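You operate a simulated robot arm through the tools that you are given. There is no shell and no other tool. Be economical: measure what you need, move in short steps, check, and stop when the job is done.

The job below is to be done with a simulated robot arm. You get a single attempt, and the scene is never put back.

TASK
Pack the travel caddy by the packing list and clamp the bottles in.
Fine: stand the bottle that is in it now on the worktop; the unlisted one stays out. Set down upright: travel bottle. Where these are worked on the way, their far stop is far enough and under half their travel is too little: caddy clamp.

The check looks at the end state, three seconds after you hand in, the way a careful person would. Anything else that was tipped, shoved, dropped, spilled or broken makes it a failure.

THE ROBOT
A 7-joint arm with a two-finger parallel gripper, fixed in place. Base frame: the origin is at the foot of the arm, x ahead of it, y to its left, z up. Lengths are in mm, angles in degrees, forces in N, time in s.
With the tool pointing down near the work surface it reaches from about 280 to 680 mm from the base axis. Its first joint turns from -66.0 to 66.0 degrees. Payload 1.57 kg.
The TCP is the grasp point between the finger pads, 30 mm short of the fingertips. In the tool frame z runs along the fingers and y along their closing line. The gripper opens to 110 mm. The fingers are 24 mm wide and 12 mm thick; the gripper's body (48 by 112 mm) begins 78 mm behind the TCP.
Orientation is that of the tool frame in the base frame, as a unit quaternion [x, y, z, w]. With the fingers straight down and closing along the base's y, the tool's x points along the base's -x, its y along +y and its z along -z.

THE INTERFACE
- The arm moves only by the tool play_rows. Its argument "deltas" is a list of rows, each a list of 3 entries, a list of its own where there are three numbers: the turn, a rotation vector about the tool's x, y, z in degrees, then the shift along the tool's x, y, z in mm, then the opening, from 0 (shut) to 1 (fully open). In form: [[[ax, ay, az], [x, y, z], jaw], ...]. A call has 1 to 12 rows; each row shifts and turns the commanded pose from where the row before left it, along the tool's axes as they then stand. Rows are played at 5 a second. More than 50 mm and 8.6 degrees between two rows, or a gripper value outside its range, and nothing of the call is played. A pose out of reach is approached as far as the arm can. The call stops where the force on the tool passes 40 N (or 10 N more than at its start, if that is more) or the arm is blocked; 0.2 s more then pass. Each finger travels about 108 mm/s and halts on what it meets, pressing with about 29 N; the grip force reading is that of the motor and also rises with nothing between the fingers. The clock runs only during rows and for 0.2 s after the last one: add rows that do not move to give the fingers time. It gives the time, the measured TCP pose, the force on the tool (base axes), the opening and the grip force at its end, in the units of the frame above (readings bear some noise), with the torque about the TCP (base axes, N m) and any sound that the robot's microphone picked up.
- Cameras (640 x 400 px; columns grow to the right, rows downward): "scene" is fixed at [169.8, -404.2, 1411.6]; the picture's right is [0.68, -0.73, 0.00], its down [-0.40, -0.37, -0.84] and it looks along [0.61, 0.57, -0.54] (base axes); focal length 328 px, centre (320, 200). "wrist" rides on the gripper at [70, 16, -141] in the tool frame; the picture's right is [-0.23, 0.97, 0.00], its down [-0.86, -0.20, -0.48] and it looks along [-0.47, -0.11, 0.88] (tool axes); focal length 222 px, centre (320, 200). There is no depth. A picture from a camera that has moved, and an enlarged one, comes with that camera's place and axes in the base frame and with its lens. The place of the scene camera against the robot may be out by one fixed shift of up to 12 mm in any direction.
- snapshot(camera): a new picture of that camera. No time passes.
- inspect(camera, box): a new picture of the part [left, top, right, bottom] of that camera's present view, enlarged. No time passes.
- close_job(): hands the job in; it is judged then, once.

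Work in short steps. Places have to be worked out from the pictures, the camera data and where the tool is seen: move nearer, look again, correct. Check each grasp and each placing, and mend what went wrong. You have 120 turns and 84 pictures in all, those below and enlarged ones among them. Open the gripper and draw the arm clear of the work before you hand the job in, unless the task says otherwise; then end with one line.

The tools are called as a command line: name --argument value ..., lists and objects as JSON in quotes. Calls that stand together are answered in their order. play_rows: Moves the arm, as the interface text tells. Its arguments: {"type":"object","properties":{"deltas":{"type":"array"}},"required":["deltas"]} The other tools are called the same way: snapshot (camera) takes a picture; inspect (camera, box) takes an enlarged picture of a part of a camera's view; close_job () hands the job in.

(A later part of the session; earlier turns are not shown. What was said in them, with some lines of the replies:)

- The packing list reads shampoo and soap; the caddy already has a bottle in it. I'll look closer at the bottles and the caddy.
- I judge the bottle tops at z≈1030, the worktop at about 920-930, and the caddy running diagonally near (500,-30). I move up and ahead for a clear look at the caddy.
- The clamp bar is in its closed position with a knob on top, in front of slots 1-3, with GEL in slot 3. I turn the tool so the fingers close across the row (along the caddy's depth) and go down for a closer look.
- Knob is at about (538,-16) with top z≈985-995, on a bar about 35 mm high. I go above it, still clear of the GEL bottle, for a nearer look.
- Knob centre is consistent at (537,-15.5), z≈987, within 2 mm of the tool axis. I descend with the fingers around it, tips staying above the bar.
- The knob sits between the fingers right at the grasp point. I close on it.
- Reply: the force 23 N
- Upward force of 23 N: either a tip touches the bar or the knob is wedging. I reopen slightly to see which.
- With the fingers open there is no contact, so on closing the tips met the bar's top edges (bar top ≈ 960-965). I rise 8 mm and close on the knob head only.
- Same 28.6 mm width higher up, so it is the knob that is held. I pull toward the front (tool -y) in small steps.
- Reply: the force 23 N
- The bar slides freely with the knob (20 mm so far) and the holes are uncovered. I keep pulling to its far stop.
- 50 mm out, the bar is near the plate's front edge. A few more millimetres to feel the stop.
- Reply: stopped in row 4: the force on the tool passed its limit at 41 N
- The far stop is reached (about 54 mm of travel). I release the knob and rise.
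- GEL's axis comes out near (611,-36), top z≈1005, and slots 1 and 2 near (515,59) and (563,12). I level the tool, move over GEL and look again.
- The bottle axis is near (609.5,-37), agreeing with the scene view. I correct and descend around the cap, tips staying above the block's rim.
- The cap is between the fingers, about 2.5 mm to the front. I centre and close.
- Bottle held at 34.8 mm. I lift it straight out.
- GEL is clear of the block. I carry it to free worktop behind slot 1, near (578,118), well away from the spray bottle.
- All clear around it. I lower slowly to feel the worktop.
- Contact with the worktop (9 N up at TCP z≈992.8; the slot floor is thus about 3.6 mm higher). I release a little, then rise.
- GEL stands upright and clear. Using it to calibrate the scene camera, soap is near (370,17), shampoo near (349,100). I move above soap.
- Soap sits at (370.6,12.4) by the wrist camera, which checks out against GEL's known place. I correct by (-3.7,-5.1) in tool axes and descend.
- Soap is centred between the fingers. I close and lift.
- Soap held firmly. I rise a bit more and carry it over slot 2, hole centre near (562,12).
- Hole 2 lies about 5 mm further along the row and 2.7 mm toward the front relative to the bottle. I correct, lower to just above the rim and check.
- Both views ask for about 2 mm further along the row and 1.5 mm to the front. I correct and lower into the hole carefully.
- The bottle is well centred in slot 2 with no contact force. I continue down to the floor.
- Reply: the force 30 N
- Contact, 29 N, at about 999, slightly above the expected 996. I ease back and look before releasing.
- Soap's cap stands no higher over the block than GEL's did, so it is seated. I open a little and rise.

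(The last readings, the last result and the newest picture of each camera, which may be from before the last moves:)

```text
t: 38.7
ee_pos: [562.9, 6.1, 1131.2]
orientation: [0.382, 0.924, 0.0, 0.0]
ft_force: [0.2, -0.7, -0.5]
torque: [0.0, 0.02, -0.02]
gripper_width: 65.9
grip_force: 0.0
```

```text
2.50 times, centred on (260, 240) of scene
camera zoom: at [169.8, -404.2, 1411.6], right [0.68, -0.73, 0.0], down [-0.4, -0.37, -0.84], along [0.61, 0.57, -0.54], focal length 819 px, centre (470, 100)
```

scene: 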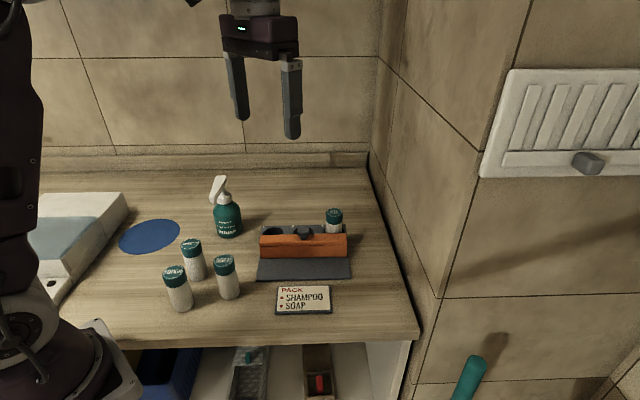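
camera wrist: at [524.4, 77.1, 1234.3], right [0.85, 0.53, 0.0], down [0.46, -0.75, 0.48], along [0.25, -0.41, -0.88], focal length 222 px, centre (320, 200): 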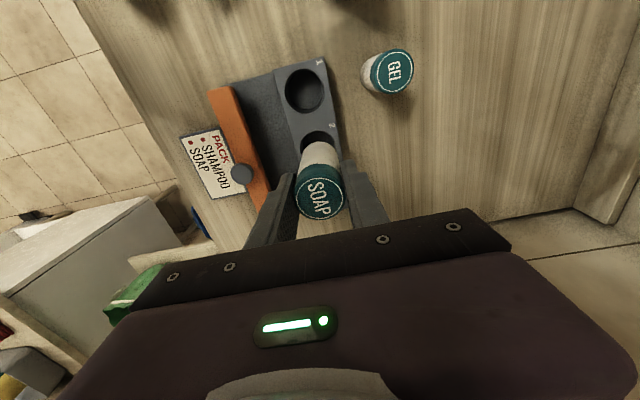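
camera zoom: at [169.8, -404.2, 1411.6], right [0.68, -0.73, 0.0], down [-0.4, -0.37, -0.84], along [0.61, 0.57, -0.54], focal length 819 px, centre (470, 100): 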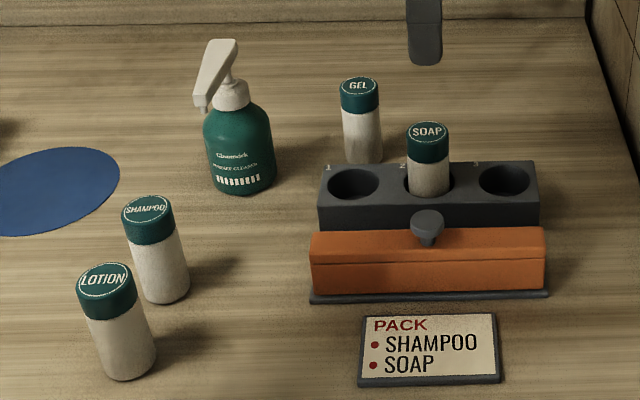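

Soap stands in slot 2. Now to shampoo, near (352,99): I carry the empty gripper over there and look.

play_rows --deltas '[[[0, 0, 0], [0, 0, -15], 0.6], [[0, 0, 0], [42.5, -16.8, 0], 0.6], [[0, 0, 0], [42.5, -16.8, 0], 0.6], [[0, 0, 0], [42.5, -16.8, 0], 0.6], [[0, 0, 0], [42.5, -16.8, 0], 0.6], [[0, 0, 0], [42.5, -16.8, 0], 0.6], [[0, 0, 0], [0, 0, 30], 0.6], [[0, 0, 0], [0, 0, 30], 0.6], [[0, 0, 0], [0, 0, 0], 0.6]]'

snapshot --camera "wrist"

inspect --camera "scene" --box '[140, 160, 300, 320]'

```text
t: 40.7
ee_pos: [353.1, 99.3, 1083.4]
orientation: [0.382, 0.924, 0.0, 0.0]
ft_force: [0.4, -0.2, 0.2]
torque: [0.01, -0.01, 0.0]
gripper_width: 66.1
grip_force: 0.1
```

```text
43 pictures are left
camera wrist: at [315.3, 160.0, 1224.5], right [0.85, 0.53, 0.0], down [0.46, -0.75, 0.48], along [0.25, -0.41, -0.88], focal length 222 px, centre (320, 200)
```

wrist: 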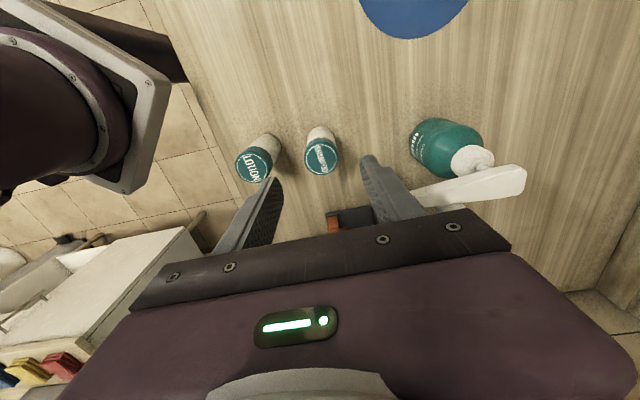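

```text
2.50 times, centred on (220, 240) of scene
camera zoom: at [169.8, -404.2, 1411.6], right [0.68, -0.73, 0.0], down [-0.4, -0.37, -0.84], along [0.61, 0.57, -0.54], focal length 819 px, centre (570, 100)
```

zoom: 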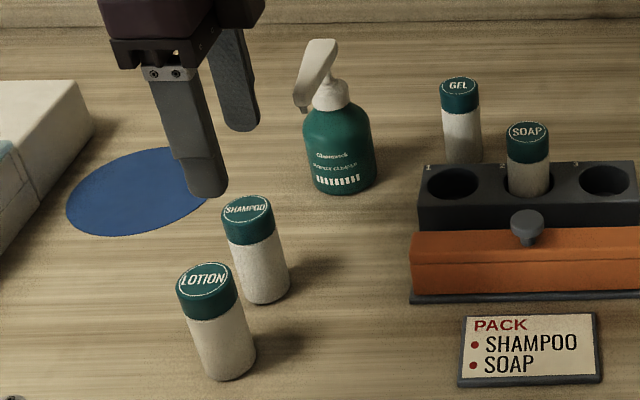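

The spray bottle's spout reaches over toward shampoo (about 50 mm ahead of it at z≈1075), where the wide gripper body could touch it. I rise and turn back to closing along base y, which puts the body's narrow side toward the spout, then look again.

play_rows --deltas '[[[0, 0, 0], [0, 0, -40], 0.6], [[0, 0, -7.5], [0, 0, 0], 0.6], [[0, 0, -7.5], [0, 0, 0], 0.6], [[0, 0, -7.5], [0, 0, 0], 0.6], [[0, 0, -7.5], [0, 0, 0], 0.6], [[0, 0, -7.5], [0, 0, 0], 0.6], [[0, 0, -7.5], [0, 0, 0], 0.6], [[0, 0, 0], [0, 0, 0], 0.6]]'

snapshot --camera "wrist"

snapshot --camera "scene"

```text
t: 42.5
ee_pos: [353.9, 97.9, 1125.0]
orientation: [-0.001, 1.0, 0.0, -0.001]
ft_force: [0.1, -0.7, 0.1]
torque: [0.01, 0.01, 0.0]
gripper_width: 66.2
grip_force: 0.0
```

```text
41 pictures are left
camera wrist: at [284.6, 115.1, 1267.1], right [0.22, 0.97, 0.0], down [0.86, -0.2, 0.48], along [0.47, -0.11, -0.88], focal length 222 px, centre (320, 200)
```

wrist: 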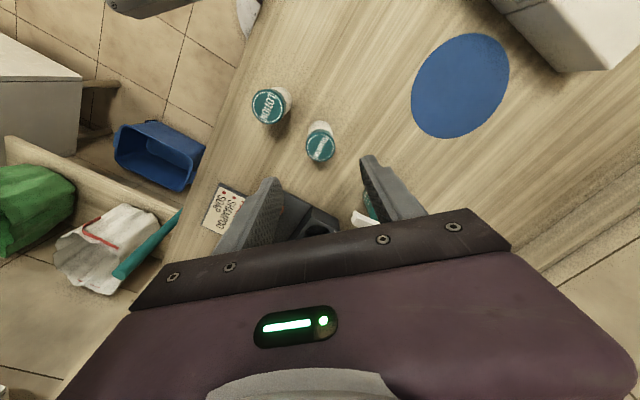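

```text
40 pictures are left
```

scene: 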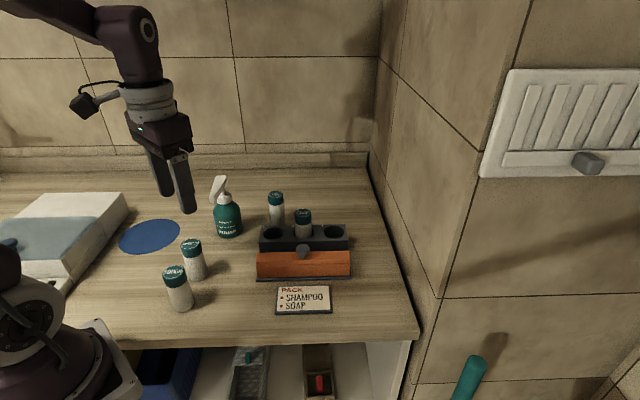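

The spout's end is near (422,114,1058), 68 mm ahead of shampoo; with this yaw the body clears it by over 40 mm. Shampoo is right below the TCP, so I descend.

play_rows --deltas '[[[0, 0, 0], [0, 1, 30], 0.6], [[0, 0, 0], [0, 0, 30], 0.6], [[0, 0, 0], [0, 0, 30], 0.6], [[0, 0, 0], [0, 0, 25], 0.6], [[0, 0, 0], [0, 0, 16], 0.6], [[0, 0, 0], [0, 0, 0], 0.6]]'

snapshot --camera "wrist"

```text
t: 43.9
ee_pos: [355.1, 99.5, 994.7]
orientation: [-0.001, 1.0, 0.001, 0.0]
ft_force: [-1.0, -0.4, -0.1]
torque: [-0.01, -0.03, 0.0]
gripper_width: 66.1
grip_force: 0.0
```

```text
39 pictures are left
camera wrist: at [285.2, 115.7, 1136.3], right [0.23, 0.97, 0.0], down [0.86, -0.2, 0.48], along [0.47, -0.11, -0.88], focal length 222 px, centre (320, 200)
```

wrist: 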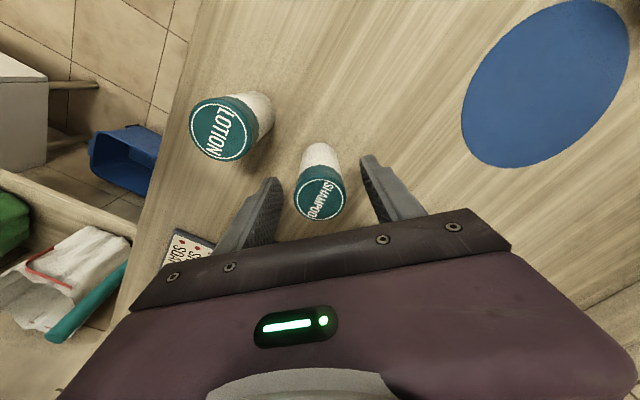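

Shampoo is centred. I close and lift straight up.

play_rows --deltas '[[[0, 0, 0], [0, 0, 1], 0.6], [[0, 0, 0], [0, 0, 0], 0.2], [[0, 0, 0], [0, 0, 0], 0.2], [[0, 0, 0], [0, 0, 0], 0.2], [[0, 0, 0], [0, 0, -15], 0.2], [[0, 0, 0], [0, 0, -35], 0.2], [[0, 0, 0], [0, 0, -45], 0.2], [[0, 0, 0], [0, 0, -45], 0.2], [[0, 0, 0], [0, 0, -40], 0.2], [[0, 0, 0], [0, 0, 0], 0.2]]'

snapshot --camera "scene"

```text
t: 46.1
ee_pos: [353.9, 100.6, 1173.6]
orientation: [-0.001, 1.0, 0.0, -0.001]
ft_force: [-1.5, 0.2, 0.0]
torque: [0.0, -0.02, 0.03]
gripper_width: 34.8
grip_force: 29.4
```

```text
38 pictures are left
```

scene: 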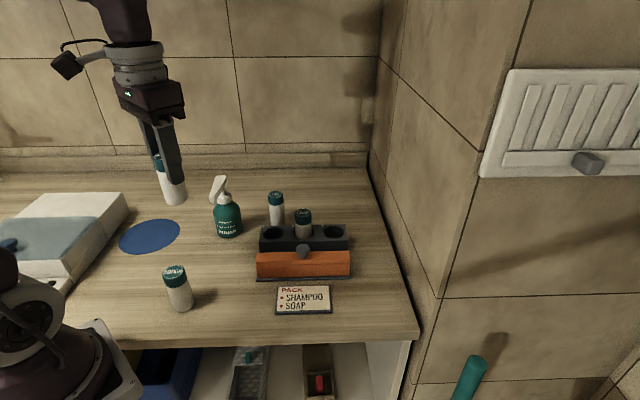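

Shampoo held. I detour away from the spray bottle, turn back 45°, and carry it over slot 1.

play_rows --deltas '[[[0, 0, 0], [0, -30, 0], 0.2], [[0, 0, 0], [0, -30, 0], 0.2], [[0, 0, 7.5], [0, 0, 0], 0.2], [[0, 0, 7.5], [0, 0, 0], 0.2], [[0, 0, 7.5], [0, 0, 0], 0.2], [[0, 0, 7.5], [0, 0, 0], 0.2], [[0, 0, 7.5], [0, 0, 0], 0.2], [[0, 0, 7.5], [0, 0, 0], 0.2], [[0, 0, 0], [-25.2, 31.7, 0], 0.2], [[0, 0, 0], [-25.2, 31.7, 0], 0.2], [[0, 0, 0], [-25.2, 31.7, 0], 0.2], [[0, 0, 0], [-25.2, 31.7, 0], 0.2]]'

play_rows --deltas '[[[0, 0, 0], [0, 0, 30], 0.2], [[0, 0, 0], [0, 0, 30], 0.2], [[0, 0, 0], [0, 0, 25], 0.2], [[0, 0, 0], [0, 0, 0], 0.2]]'

inspect --camera "wrist" --box '[220, 40, 420, 240]'

inspect --camera "scene" --box '[220, 150, 340, 270]'

```text
t: 48.7
ee_pos: [517.9, 58.4, 1171.5]
orientation: [0.382, 0.924, 0.0, 0.0]
ft_force: [1.0, -0.3, -0.2]
torque: [0.0, 0.02, -0.01]
gripper_width: 35.0
grip_force: 28.8
```

```text
t: 49.7
ee_pos: [515.6, 59.0, 1087.9]
orientation: [0.382, 0.924, 0.0, 0.0]
ft_force: [0.0, -0.1, -1.5]
torque: [-0.02, -0.03, 0.02]
gripper_width: 34.9
grip_force: 29.4
```

```text
2.00 times, centred on (320, 140) of wrist
camera zoom: at [477.8, 119.3, 1230.5], right [0.85, 0.53, 0.0], down [0.46, -0.75, 0.48], along [0.25, -0.41, -0.88], focal length 444 px, centre (320, 320)
```

zoom: 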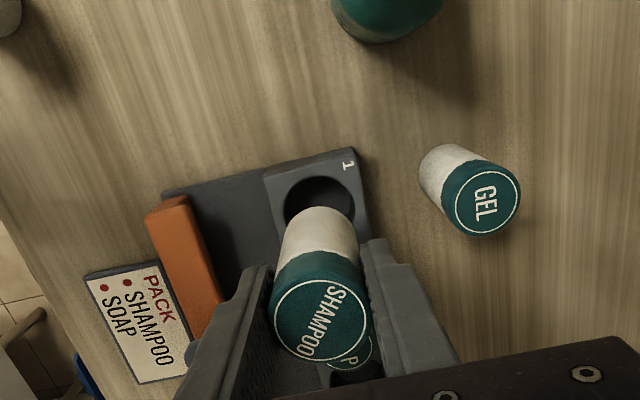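

```text
3.33 times, centred on (280, 210) of scene
camera zoom: at [169.8, -404.2, 1411.6], right [0.68, -0.73, 0.0], down [-0.4, -0.37, -0.84], along [0.61, 0.57, -0.54], focal length 1092 px, centre (453, 167)
```

zoom: 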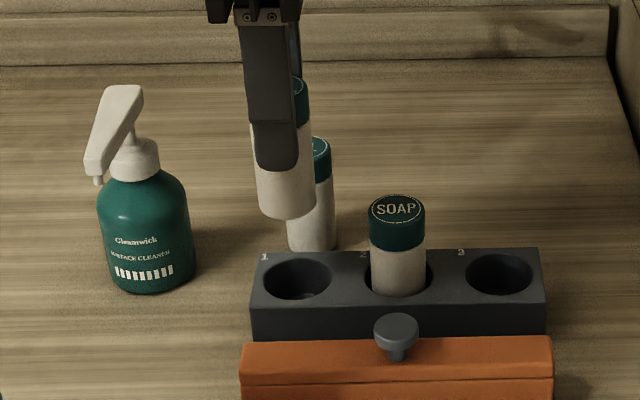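

The bottle needs about 2.3 mm further along the row. I correct and lower to just above the rim.

play_rows --deltas '[[[0, 0, 0], [-2.3, -0.5, 0], 0.2], [[0, 0, 0], [0, 0, 18], 0.2], [[0, 0, 0], [0, 0, 18], 0.2], [[0, 0, 0], [0, 0, 0], 0.2]]'

inspect --camera "scene" --box '[240, 170, 340, 270]'

inspect --camera "wrist" --box '[220, 60, 420, 260]'

```text
t: 50.7
ee_pos: [517.2, 57.7, 1050.4]
orientation: [0.381, 0.924, 0.0, 0.001]
ft_force: [0.3, -0.2, -0.7]
torque: [0.01, -0.02, 0.02]
gripper_width: 35.0
grip_force: 29.3
```

```text
4.00 times, centred on (290, 220) of scene
camera zoom: at [169.8, -404.2, 1411.6], right [0.68, -0.73, 0.0], down [-0.4, -0.37, -0.84], along [0.61, 0.57, -0.54], focal length 1311 px, centre (440, 120)
```

zoom: 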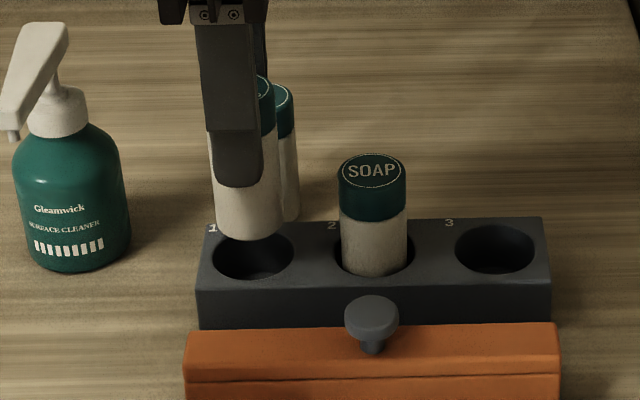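

```text
2.00 times, centred on (320, 160) of wrist
camera zoom: at [479.0, 118.0, 1193.6], right [0.85, 0.53, 0.0], down [0.46, -0.75, 0.48], along [0.25, -0.41, -0.88], focal length 444 px, centre (320, 280)
```

zoom: 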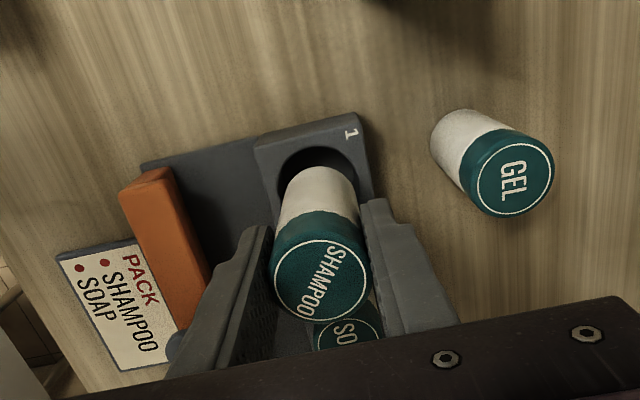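

Nearly aligned; 1 mm more each way, then down into the hole.

play_rows --deltas '[[[0, 0, 0], [-1, -1, 0], 0.2], [[0, 0, 0], [0, 0, 5], 0.2], [[0, 0, 0], [0, 0, 5], 0.2], [[0, 0, 0], [0, 0, 5], 0.2], [[0, 0, 0], [0, 0, 5], 0.2], [[0, 0, 0], [0, 0, 5], 0.2], [[0, 0, 0], [0, 0, 0], 0.2]]'

inspect --camera "scene" --box '[240, 170, 340, 270]'

```text
t: 52.3
ee_pos: [516.1, 56.0, 1027.1]
orientation: [0.382, 0.924, -0.001, 0.0]
ft_force: [-0.1, 0.8, -1.2]
torque: [0.02, -0.01, 0.0]
gripper_width: 34.9
grip_force: 29.3
```

```text
4.00 times, centred on (290, 220) of scene
camera zoom: at [169.8, -404.2, 1411.6], right [0.68, -0.73, 0.0], down [-0.4, -0.37, -0.84], along [0.61, 0.57, -0.54], focal length 1311 px, centre (440, 120)
```

zoom: 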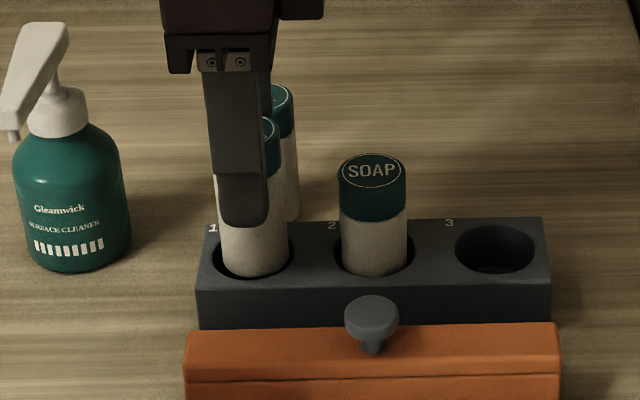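

Well inside the hole, no contact force. I continue to the floor.

play_rows --deltas '[[[0, 0, 0], [0, 0, 7], 0.2], [[0, 0, 0], [0, 0, 7], 0.2], [[0, 0, 0], [0, 0, 7], 0.2], [[0, 0, 0], [0, 0, 4], 0.2], [[0, 0, 0], [0, 0, 2], 0.2], [[0, 0, 0], [0, 0, 0], 0.2]]'

```text
t: 53.7
ee_pos: [516.7, 54.3, 999.4]
orientation: [0.382, 0.924, 0.0, 0.0]
ft_force: [-1.1, 0.0, 1.1]
torque: [-0.09, 0.04, -0.02]
gripper_width: 35.1
grip_force: 28.9
```

play_rows --deltas '[[[0, 0, 0], [0, 0, 1.5], 0.2], [[0, 0, 0], [0, 0, 0], 0.2]]'

```text
t: 54.3
ee_pos: [516.8, 53.0, 1000.9]
orientation: [0.382, 0.924, 0.0, 0.002]
ft_force: [-1.5, -2.3, 26.8]
torque: [-0.17, 0.17, -0.03]
gripper_width: 34.9
grip_force: 29.4
```

Floor felt at the same height as soap's. I ease off, release slightly and rise.

play_rows --deltas '[[[0, 0, 0], [0, 0, -1], 0.2], [[0, 0, 0], [0, 0, 0], 0.45], [[0, 0, 0], [0, 0, 0], 0.48], [[0, 0, 0], [0, 0, -15], 0.48], [[0, 0, 0], [0, 0, -40], 0.48], [[0, 0, 0], [0, 0, -45], 0.48], [[0, 0, 0], [0, 0, -30], 0.48], [[0, 0, 0], [0, 0, 0], 0.48]]'

inspect --camera "scene" --box '[220, 160, 360, 300]'

snapshot --camera "wrist"

```text
t: 56.1
ee_pos: [515.4, 57.8, 1130.5]
orientation: [0.382, 0.924, 0.001, 0.0]
ft_force: [0.5, -0.2, -0.4]
torque: [-0.04, -0.02, -0.02]
gripper_width: 52.8
grip_force: 0.1
```

```text
2.86 times, centred on (290, 230) of scene
camera zoom: at [169.8, -404.2, 1411.6], right [0.68, -0.73, 0.0], down [-0.4, -0.37, -0.84], along [0.61, 0.57, -0.54], focal length 936 px, centre (406, 114)
```

zoom: 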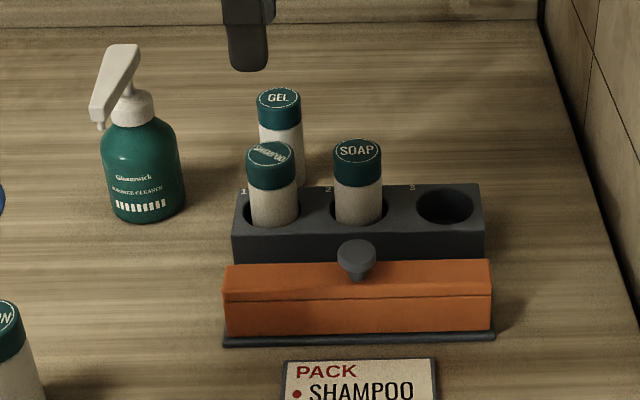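

```text
31 pictures are left
camera wrist: at [478.2, 118.7, 1272.2], right [0.85, 0.53, 0.0], down [0.46, -0.75, 0.48], along [0.25, -0.41, -0.88], focal length 222 px, centre (320, 200)
```

wrist: 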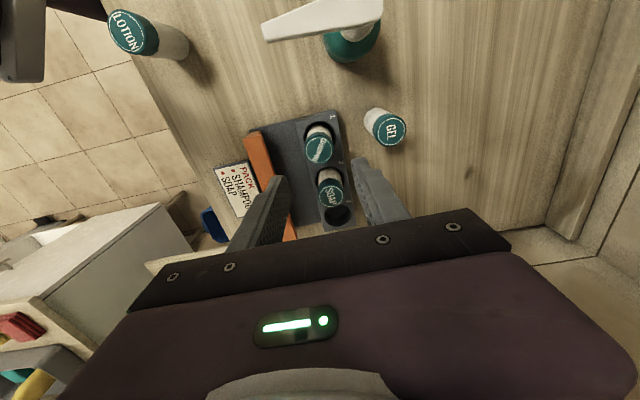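

Shampoo and soap stand in slots 1 and 2. To close the clamp without a finger touching soap, I will push the bar's front face at its middle with shut fingers. I move in front of the bar, still high, and look.

play_rows --deltas '[[[0, 0, 0], [-16.7, -36.3, -10], 0.3], [[0, 0, 0], [-16.7, -36.3, 0], 0.1], [[0, 0, 0], [-16.7, -36.3, 0], 0], [[0, 0, 0], [-16.7, -36.3, 0], 0], [[0, 0, 0], [0, 0, 40], 0], [[0, 0, 0], [0, 0, 30], 0], [[0, 0, 0], [0, 0, 0], 0]]'

snapshot --camera "wrist"

inspect --camera "scene" --box '[220, 160, 380, 320]'

```text
t: 57.7
ee_pos: [461.2, -95.0, 1070.1]
orientation: [0.382, 0.924, 0.0, 0.0]
ft_force: [0.2, 0.5, 0.8]
torque: [-0.03, -0.02, 0.01]
gripper_width: 0.0
grip_force: 21.9
```

```text
30 pictures are left
camera wrist: at [423.1, -33.2, 1212.2], right [0.85, 0.53, 0.0], down [0.46, -0.75, 0.48], along [0.25, -0.41, -0.88], focal length 222 px, centre (320, 200)
```

wrist: 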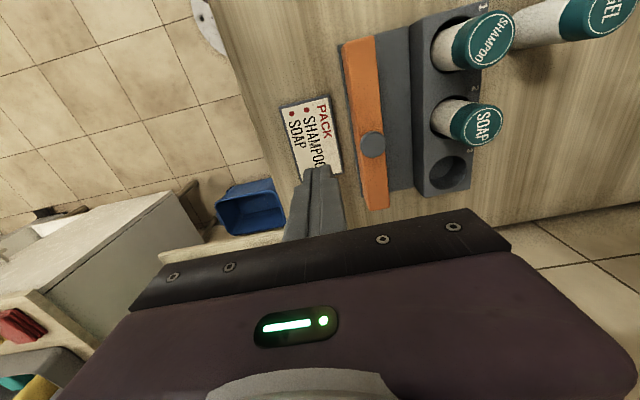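

```text
2.50 times, centred on (300, 240) of scene
camera zoom: at [169.8, -404.2, 1411.6], right [0.68, -0.73, 0.0], down [-0.4, -0.37, -0.84], along [0.61, 0.57, -0.54], focal length 819 px, centre (370, 100)
```

zoom: 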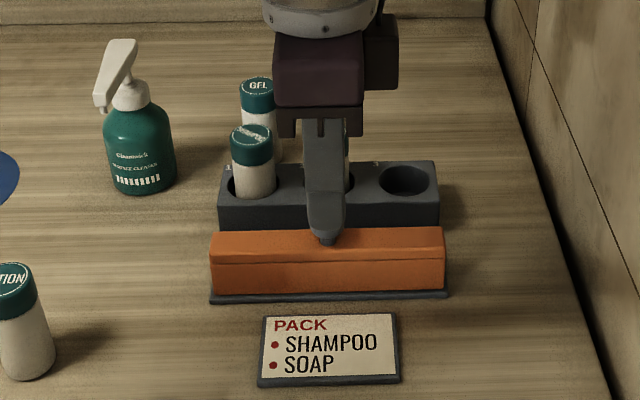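

The bar's front face is about 39 mm ahead of the TCP (27 mm clear of the fingers). I descend to TCP z≈970, tips at about 940, above the sign.

play_rows --deltas '[[[0, 0, 0], [2.5, 0, 30], 0], [[0, 0, 0], [0, 0, 30], 0], [[0, 0, 0], [0, 0, 25], 0], [[0, 0, 0], [0, 0, 15], 0], [[0, 0, 0], [0, 0, 0], 0]]'

inspect --camera "scene" --box '[220, 180, 380, 340]'

snapshot --camera "wrist"

```text
t: 58.9
ee_pos: [459.5, -93.3, 969.3]
orientation: [0.383, 0.924, 0.001, 0.0]
ft_force: [-0.4, 0.1, -0.4]
torque: [0.02, 0.01, 0.02]
gripper_width: 0.0
grip_force: 21.5
```

```text
2.50 times, centred on (300, 260) of scene
camera zoom: at [169.8, -404.2, 1411.6], right [0.68, -0.73, 0.0], down [-0.4, -0.37, -0.84], along [0.61, 0.57, -0.54], focal length 819 px, centre (370, 50)
```

zoom: 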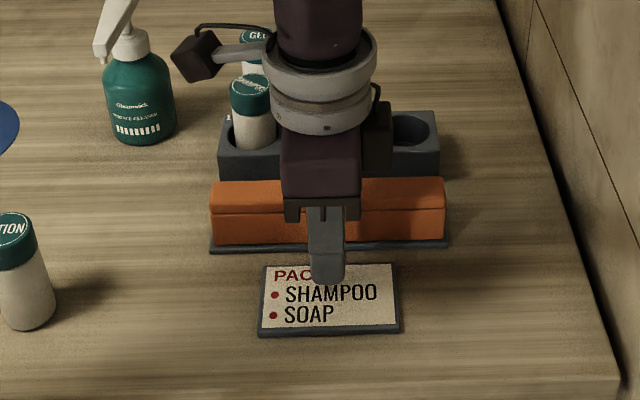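

```text
27 pictures are left
camera wrist: at [421.6, -32.1, 1112.1], right [0.85, 0.53, 0.0], down [0.46, -0.75, 0.48], along [0.25, -0.41, -0.88], focal length 222 px, centre (320, 200)
```

wrist: 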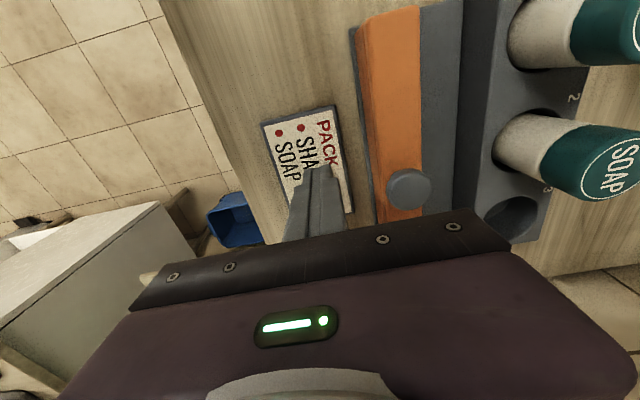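

Fingers are in front of the bar. I push forward (tool +y): first the approach, then the slide.

play_rows --deltas '[[[0, 0, 0], [0, 8, 0], 0], [[0, 0, 0], [0, 8, 0], 0], [[0, 0, 0], [0, 5, 0], 0], [[0, 0, 0], [0, 5, 0], 0], [[0, 0, 0], [0, 5, 0], 0], [[0, 0, 0], [0, 5, 0], 0], [[0, 0, 0], [0, 5, 0], 0], [[0, 0, 0], [0, 5, 0], 0], [[0, 0, 0], [0, 0, 0], 0]]'

inspect --camera "scene" --box '[220, 180, 380, 340]'

```text
t: 60.9
ee_pos: [491.8, -59.5, 968.8]
orientation: [0.382, 0.924, 0.0, 0.0]
ft_force: [0.2, -0.4, -0.8]
torque: [0.02, 0.0, 0.02]
gripper_width: 0.1
grip_force: 21.0
```

```text
2.50 times, centred on (300, 260) of scene
camera zoom: at [169.8, -404.2, 1411.6], right [0.68, -0.73, 0.0], down [-0.4, -0.37, -0.84], along [0.61, 0.57, -0.54], focal length 819 px, centre (370, 50)
```

zoom: 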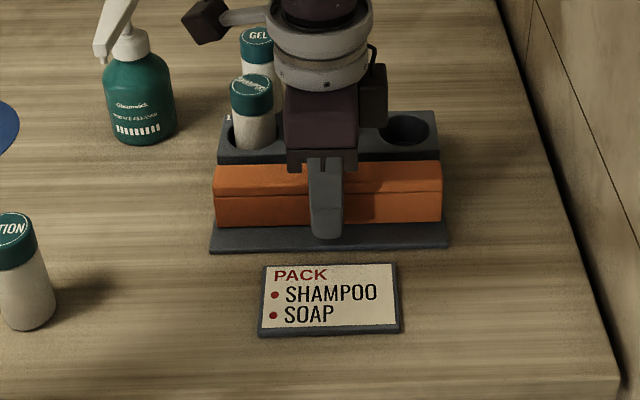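

The bar slides in smoothly. About 35 mm remain; I continue until the stop.

play_rows --deltas '[[[0, 0, 0], [0, 5, 0], 0], [[0, 0, 0], [0, 5, 0], 0], [[0, 0, 0], [0, 5, 0], 0], [[0, 0, 0], [0, 5, 0], 0], [[0, 0, 0], [0, 4, 0], 0], [[0, 0, 0], [0, 3, 0], 0], [[0, 0, 0], [0, 0, 0], 0]]'

inspect --camera "scene" --box '[220, 160, 380, 320]'

snapshot --camera "wrist"

```text
t: 62.5
ee_pos: [511.0, -41.5, 968.9]
orientation: [0.382, 0.924, 0.0, 0.0]
ft_force: [-0.4, 0.5, -0.7]
torque: [0.01, -0.02, 0.0]
gripper_width: 0.2
grip_force: 21.1
```

```text
2.50 times, centred on (300, 240) of scene
camera zoom: at [169.8, -404.2, 1411.6], right [0.68, -0.73, 0.0], down [-0.4, -0.37, -0.84], along [0.61, 0.57, -0.54], focal length 819 px, centre (370, 100)
```

zoom: 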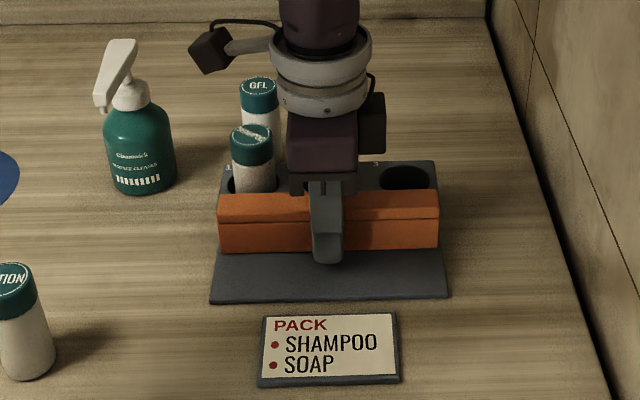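

```text
24 pictures are left
camera wrist: at [473.4, 20.2, 1111.2], right [0.85, 0.53, 0.0], down [0.46, -0.75, 0.48], along [0.25, -0.41, -0.88], focal length 222 px, centre (320, 200)
```

wrist: 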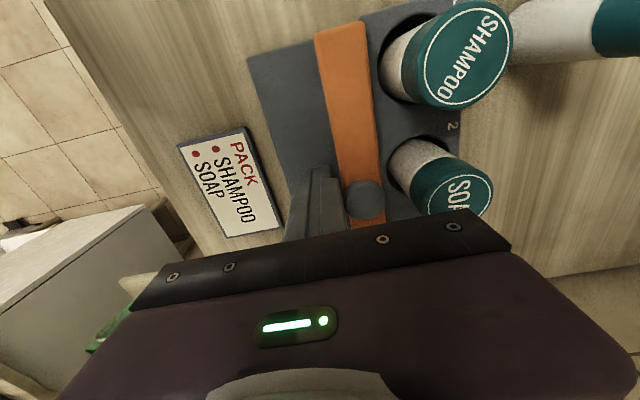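

Around 45 mm of the travel is done with no resistance. Final millimetres in small steps up to the stop.

play_rows --deltas '[[[0, 0, 0], [0, 3, 0], 0], [[0, 0, 0], [0, 3, 0], 0], [[0, 0, 0], [0, 2, 0], 0], [[0, 0, 0], [0, 2, 0], 0], [[0, 0, 0], [0, 0, 0], 0]]'

inspect --camera "scene" --box '[220, 160, 380, 320]'

```text
t: 63.7
ee_pos: [516.6, -35.7, 970.1]
orientation: [0.383, 0.924, -0.001, 0.0]
ft_force: [-2.7, -2.3, 1.9]
torque: [0.1, -0.06, -0.01]
gripper_width: 0.0
grip_force: 21.3
```

```text
2.50 times, centred on (300, 240) of scene
camera zoom: at [169.7, -404.3, 1411.6], right [0.68, -0.73, 0.0], down [-0.4, -0.37, -0.84], along [0.61, 0.57, -0.54], focal length 819 px, centre (370, 100)
```

zoom: 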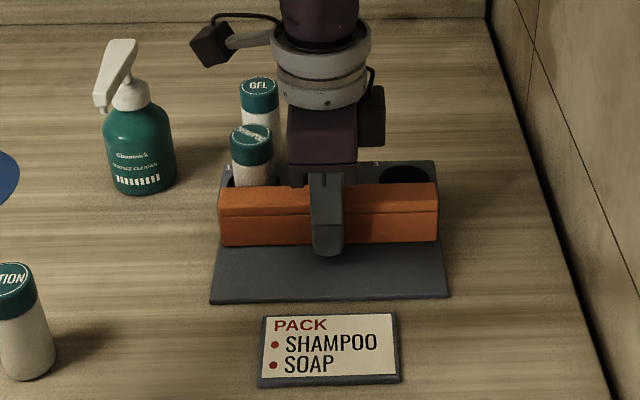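

Resistance is beginning (about 3.5 N). A little more to seat it at the stop.

play_rows --deltas '[[[0, 0, 0], [0, 2, 0], 0], [[0, 0, 0], [0, 2, 0], 0], [[0, 0, 0], [0, 0, 0], 0]]'

```text
t: 64.4
ee_pos: [517.1, -35.8, 968.7]
orientation: [0.383, 0.924, -0.004, -0.004]
ft_force: [-8.5, -6.7, 1.4]
torque: [0.2, -0.24, 0.02]
gripper_width: 0.0
grip_force: 21.9
stopped in row 3: the force on the tool passed its limit at 41 N (the readings are from after the stop); the commanded pose is now the measured one
```

The far stop is reached (41 N, no further motion). I back off, rise and check everything.

play_rows --deltas '[[[0, 0, 0], [0, -8, 0], 0], [[0, 0, 0], [0, -20, 0], 0], [[0, 0, 0], [0, -30, 0], 0], [[0, 0, 0], [0, -10, -20], 0], [[0, 0, 0], [0, 0, -40], 0.3], [[0, 0, 0], [0, 0, -45], 0.6], [[0, 0, 0], [0, 0, -45], 0.8], [[0, 0, 0], [20, -30, -30], 1], [[0, 0, 0], [0, -30, -20], 1], [[0, 0, 0], [0, 0, 0], 1]]'

snapshot --camera "wrist"

inspect --camera "scene" --box '[240, 180, 368, 308]'

snapshot --camera "scene"

```text
t: 66.6
ee_pos: [415.4, -111.9, 1169.8]
orientation: [0.384, 0.923, -0.002, -0.003]
ft_force: [0.0, 0.4, 0.8]
torque: [-0.01, -0.02, -0.01]
gripper_width: 110.3
grip_force: 0.0
```

```text
22 pictures are left
camera wrist: at [379.7, -49.8, 1312.4], right [0.85, 0.53, -0.01], down [0.47, -0.75, 0.48], along [0.24, -0.41, -0.88], focal length 222 px, centre (320, 200)
```

wrist: 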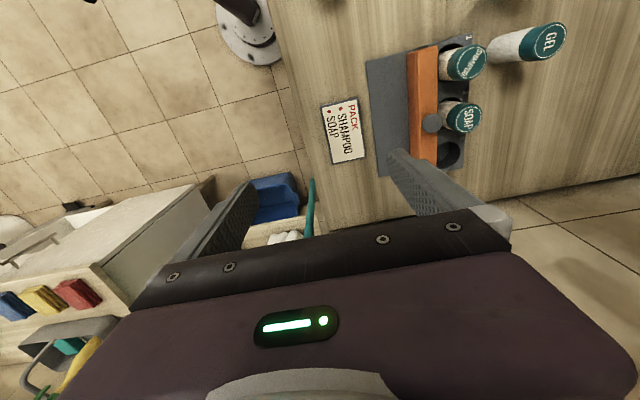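

```text
3.12 times, centred on (304, 244) of scene
camera zoom: at [169.8, -404.2, 1411.6], right [0.68, -0.73, 0.0], down [-0.4, -0.37, -0.84], along [0.61, 0.57, -0.54], focal length 1024 px, centre (370, 62)
```

zoom: 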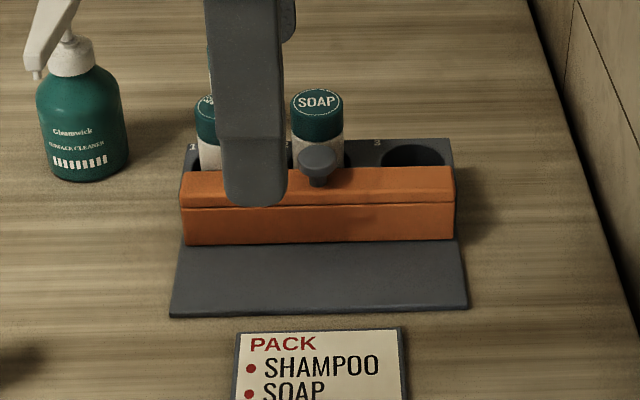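

```text
20 pictures are left
```

scene: 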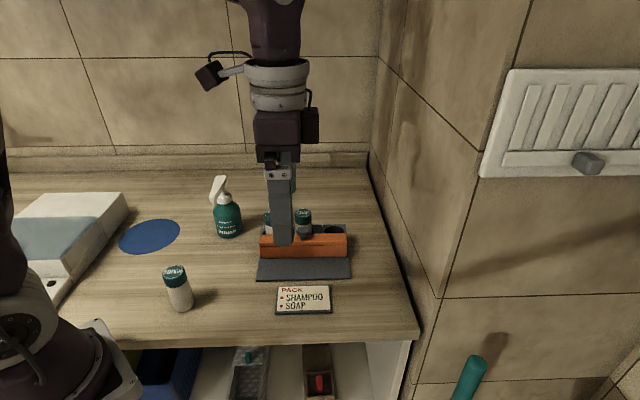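

The clamp is back at its original closed position, with both bottles upright behind it. I rise clear for a last unobstructed look.

play_rows --deltas '[[[0, 0, 0], [0, -10, -45], 1], [[0, 0, 0], [0, -10, -45], 1], [[0, 0, 0], [0, -10, -40], 1], [[0, 0, 0], [0, 0, 0], 1]]'

inspect --camera "scene" --box '[150, 160, 370, 320]'

```text
t: 67.6
ee_pos: [395.9, -131.6, 1299.7]
orientation: [0.384, 0.924, -0.002, -0.003]
ft_force: [-0.7, 0.0, -0.1]
torque: [-0.02, 0.02, 0.02]
gripper_width: 110.0
grip_force: 0.1
```

```text
2.50 times, centred on (260, 240) of scene
camera zoom: at [169.8, -404.2, 1411.6], right [0.68, -0.73, 0.0], down [-0.4, -0.37, -0.84], along [0.61, 0.57, -0.54], focal length 819 px, centre (470, 100)
```

zoom: 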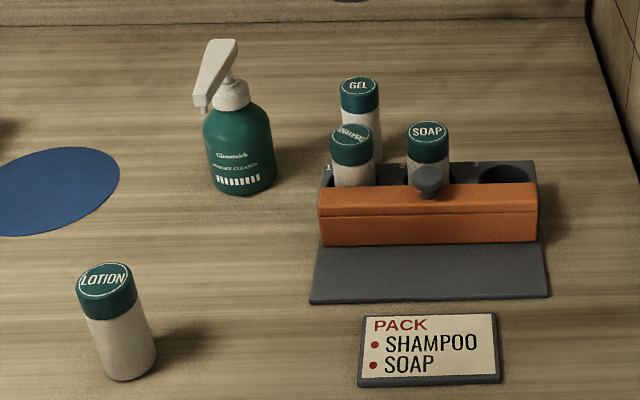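

Everything is in place: shampoo and soap clamped in, GEL and LOTION upright on the worktop, the arm clear with the gripper open. I hand in.

close_job

```text
The job is handed in.
```

The caddy is packed: shampoo is in slot 1 and soap in slot 2, with the clamp closed to its far stop. GEL stands upright on the worktop behind the caddy, LOTION was left where it was, and nothing else was moved or tipped.
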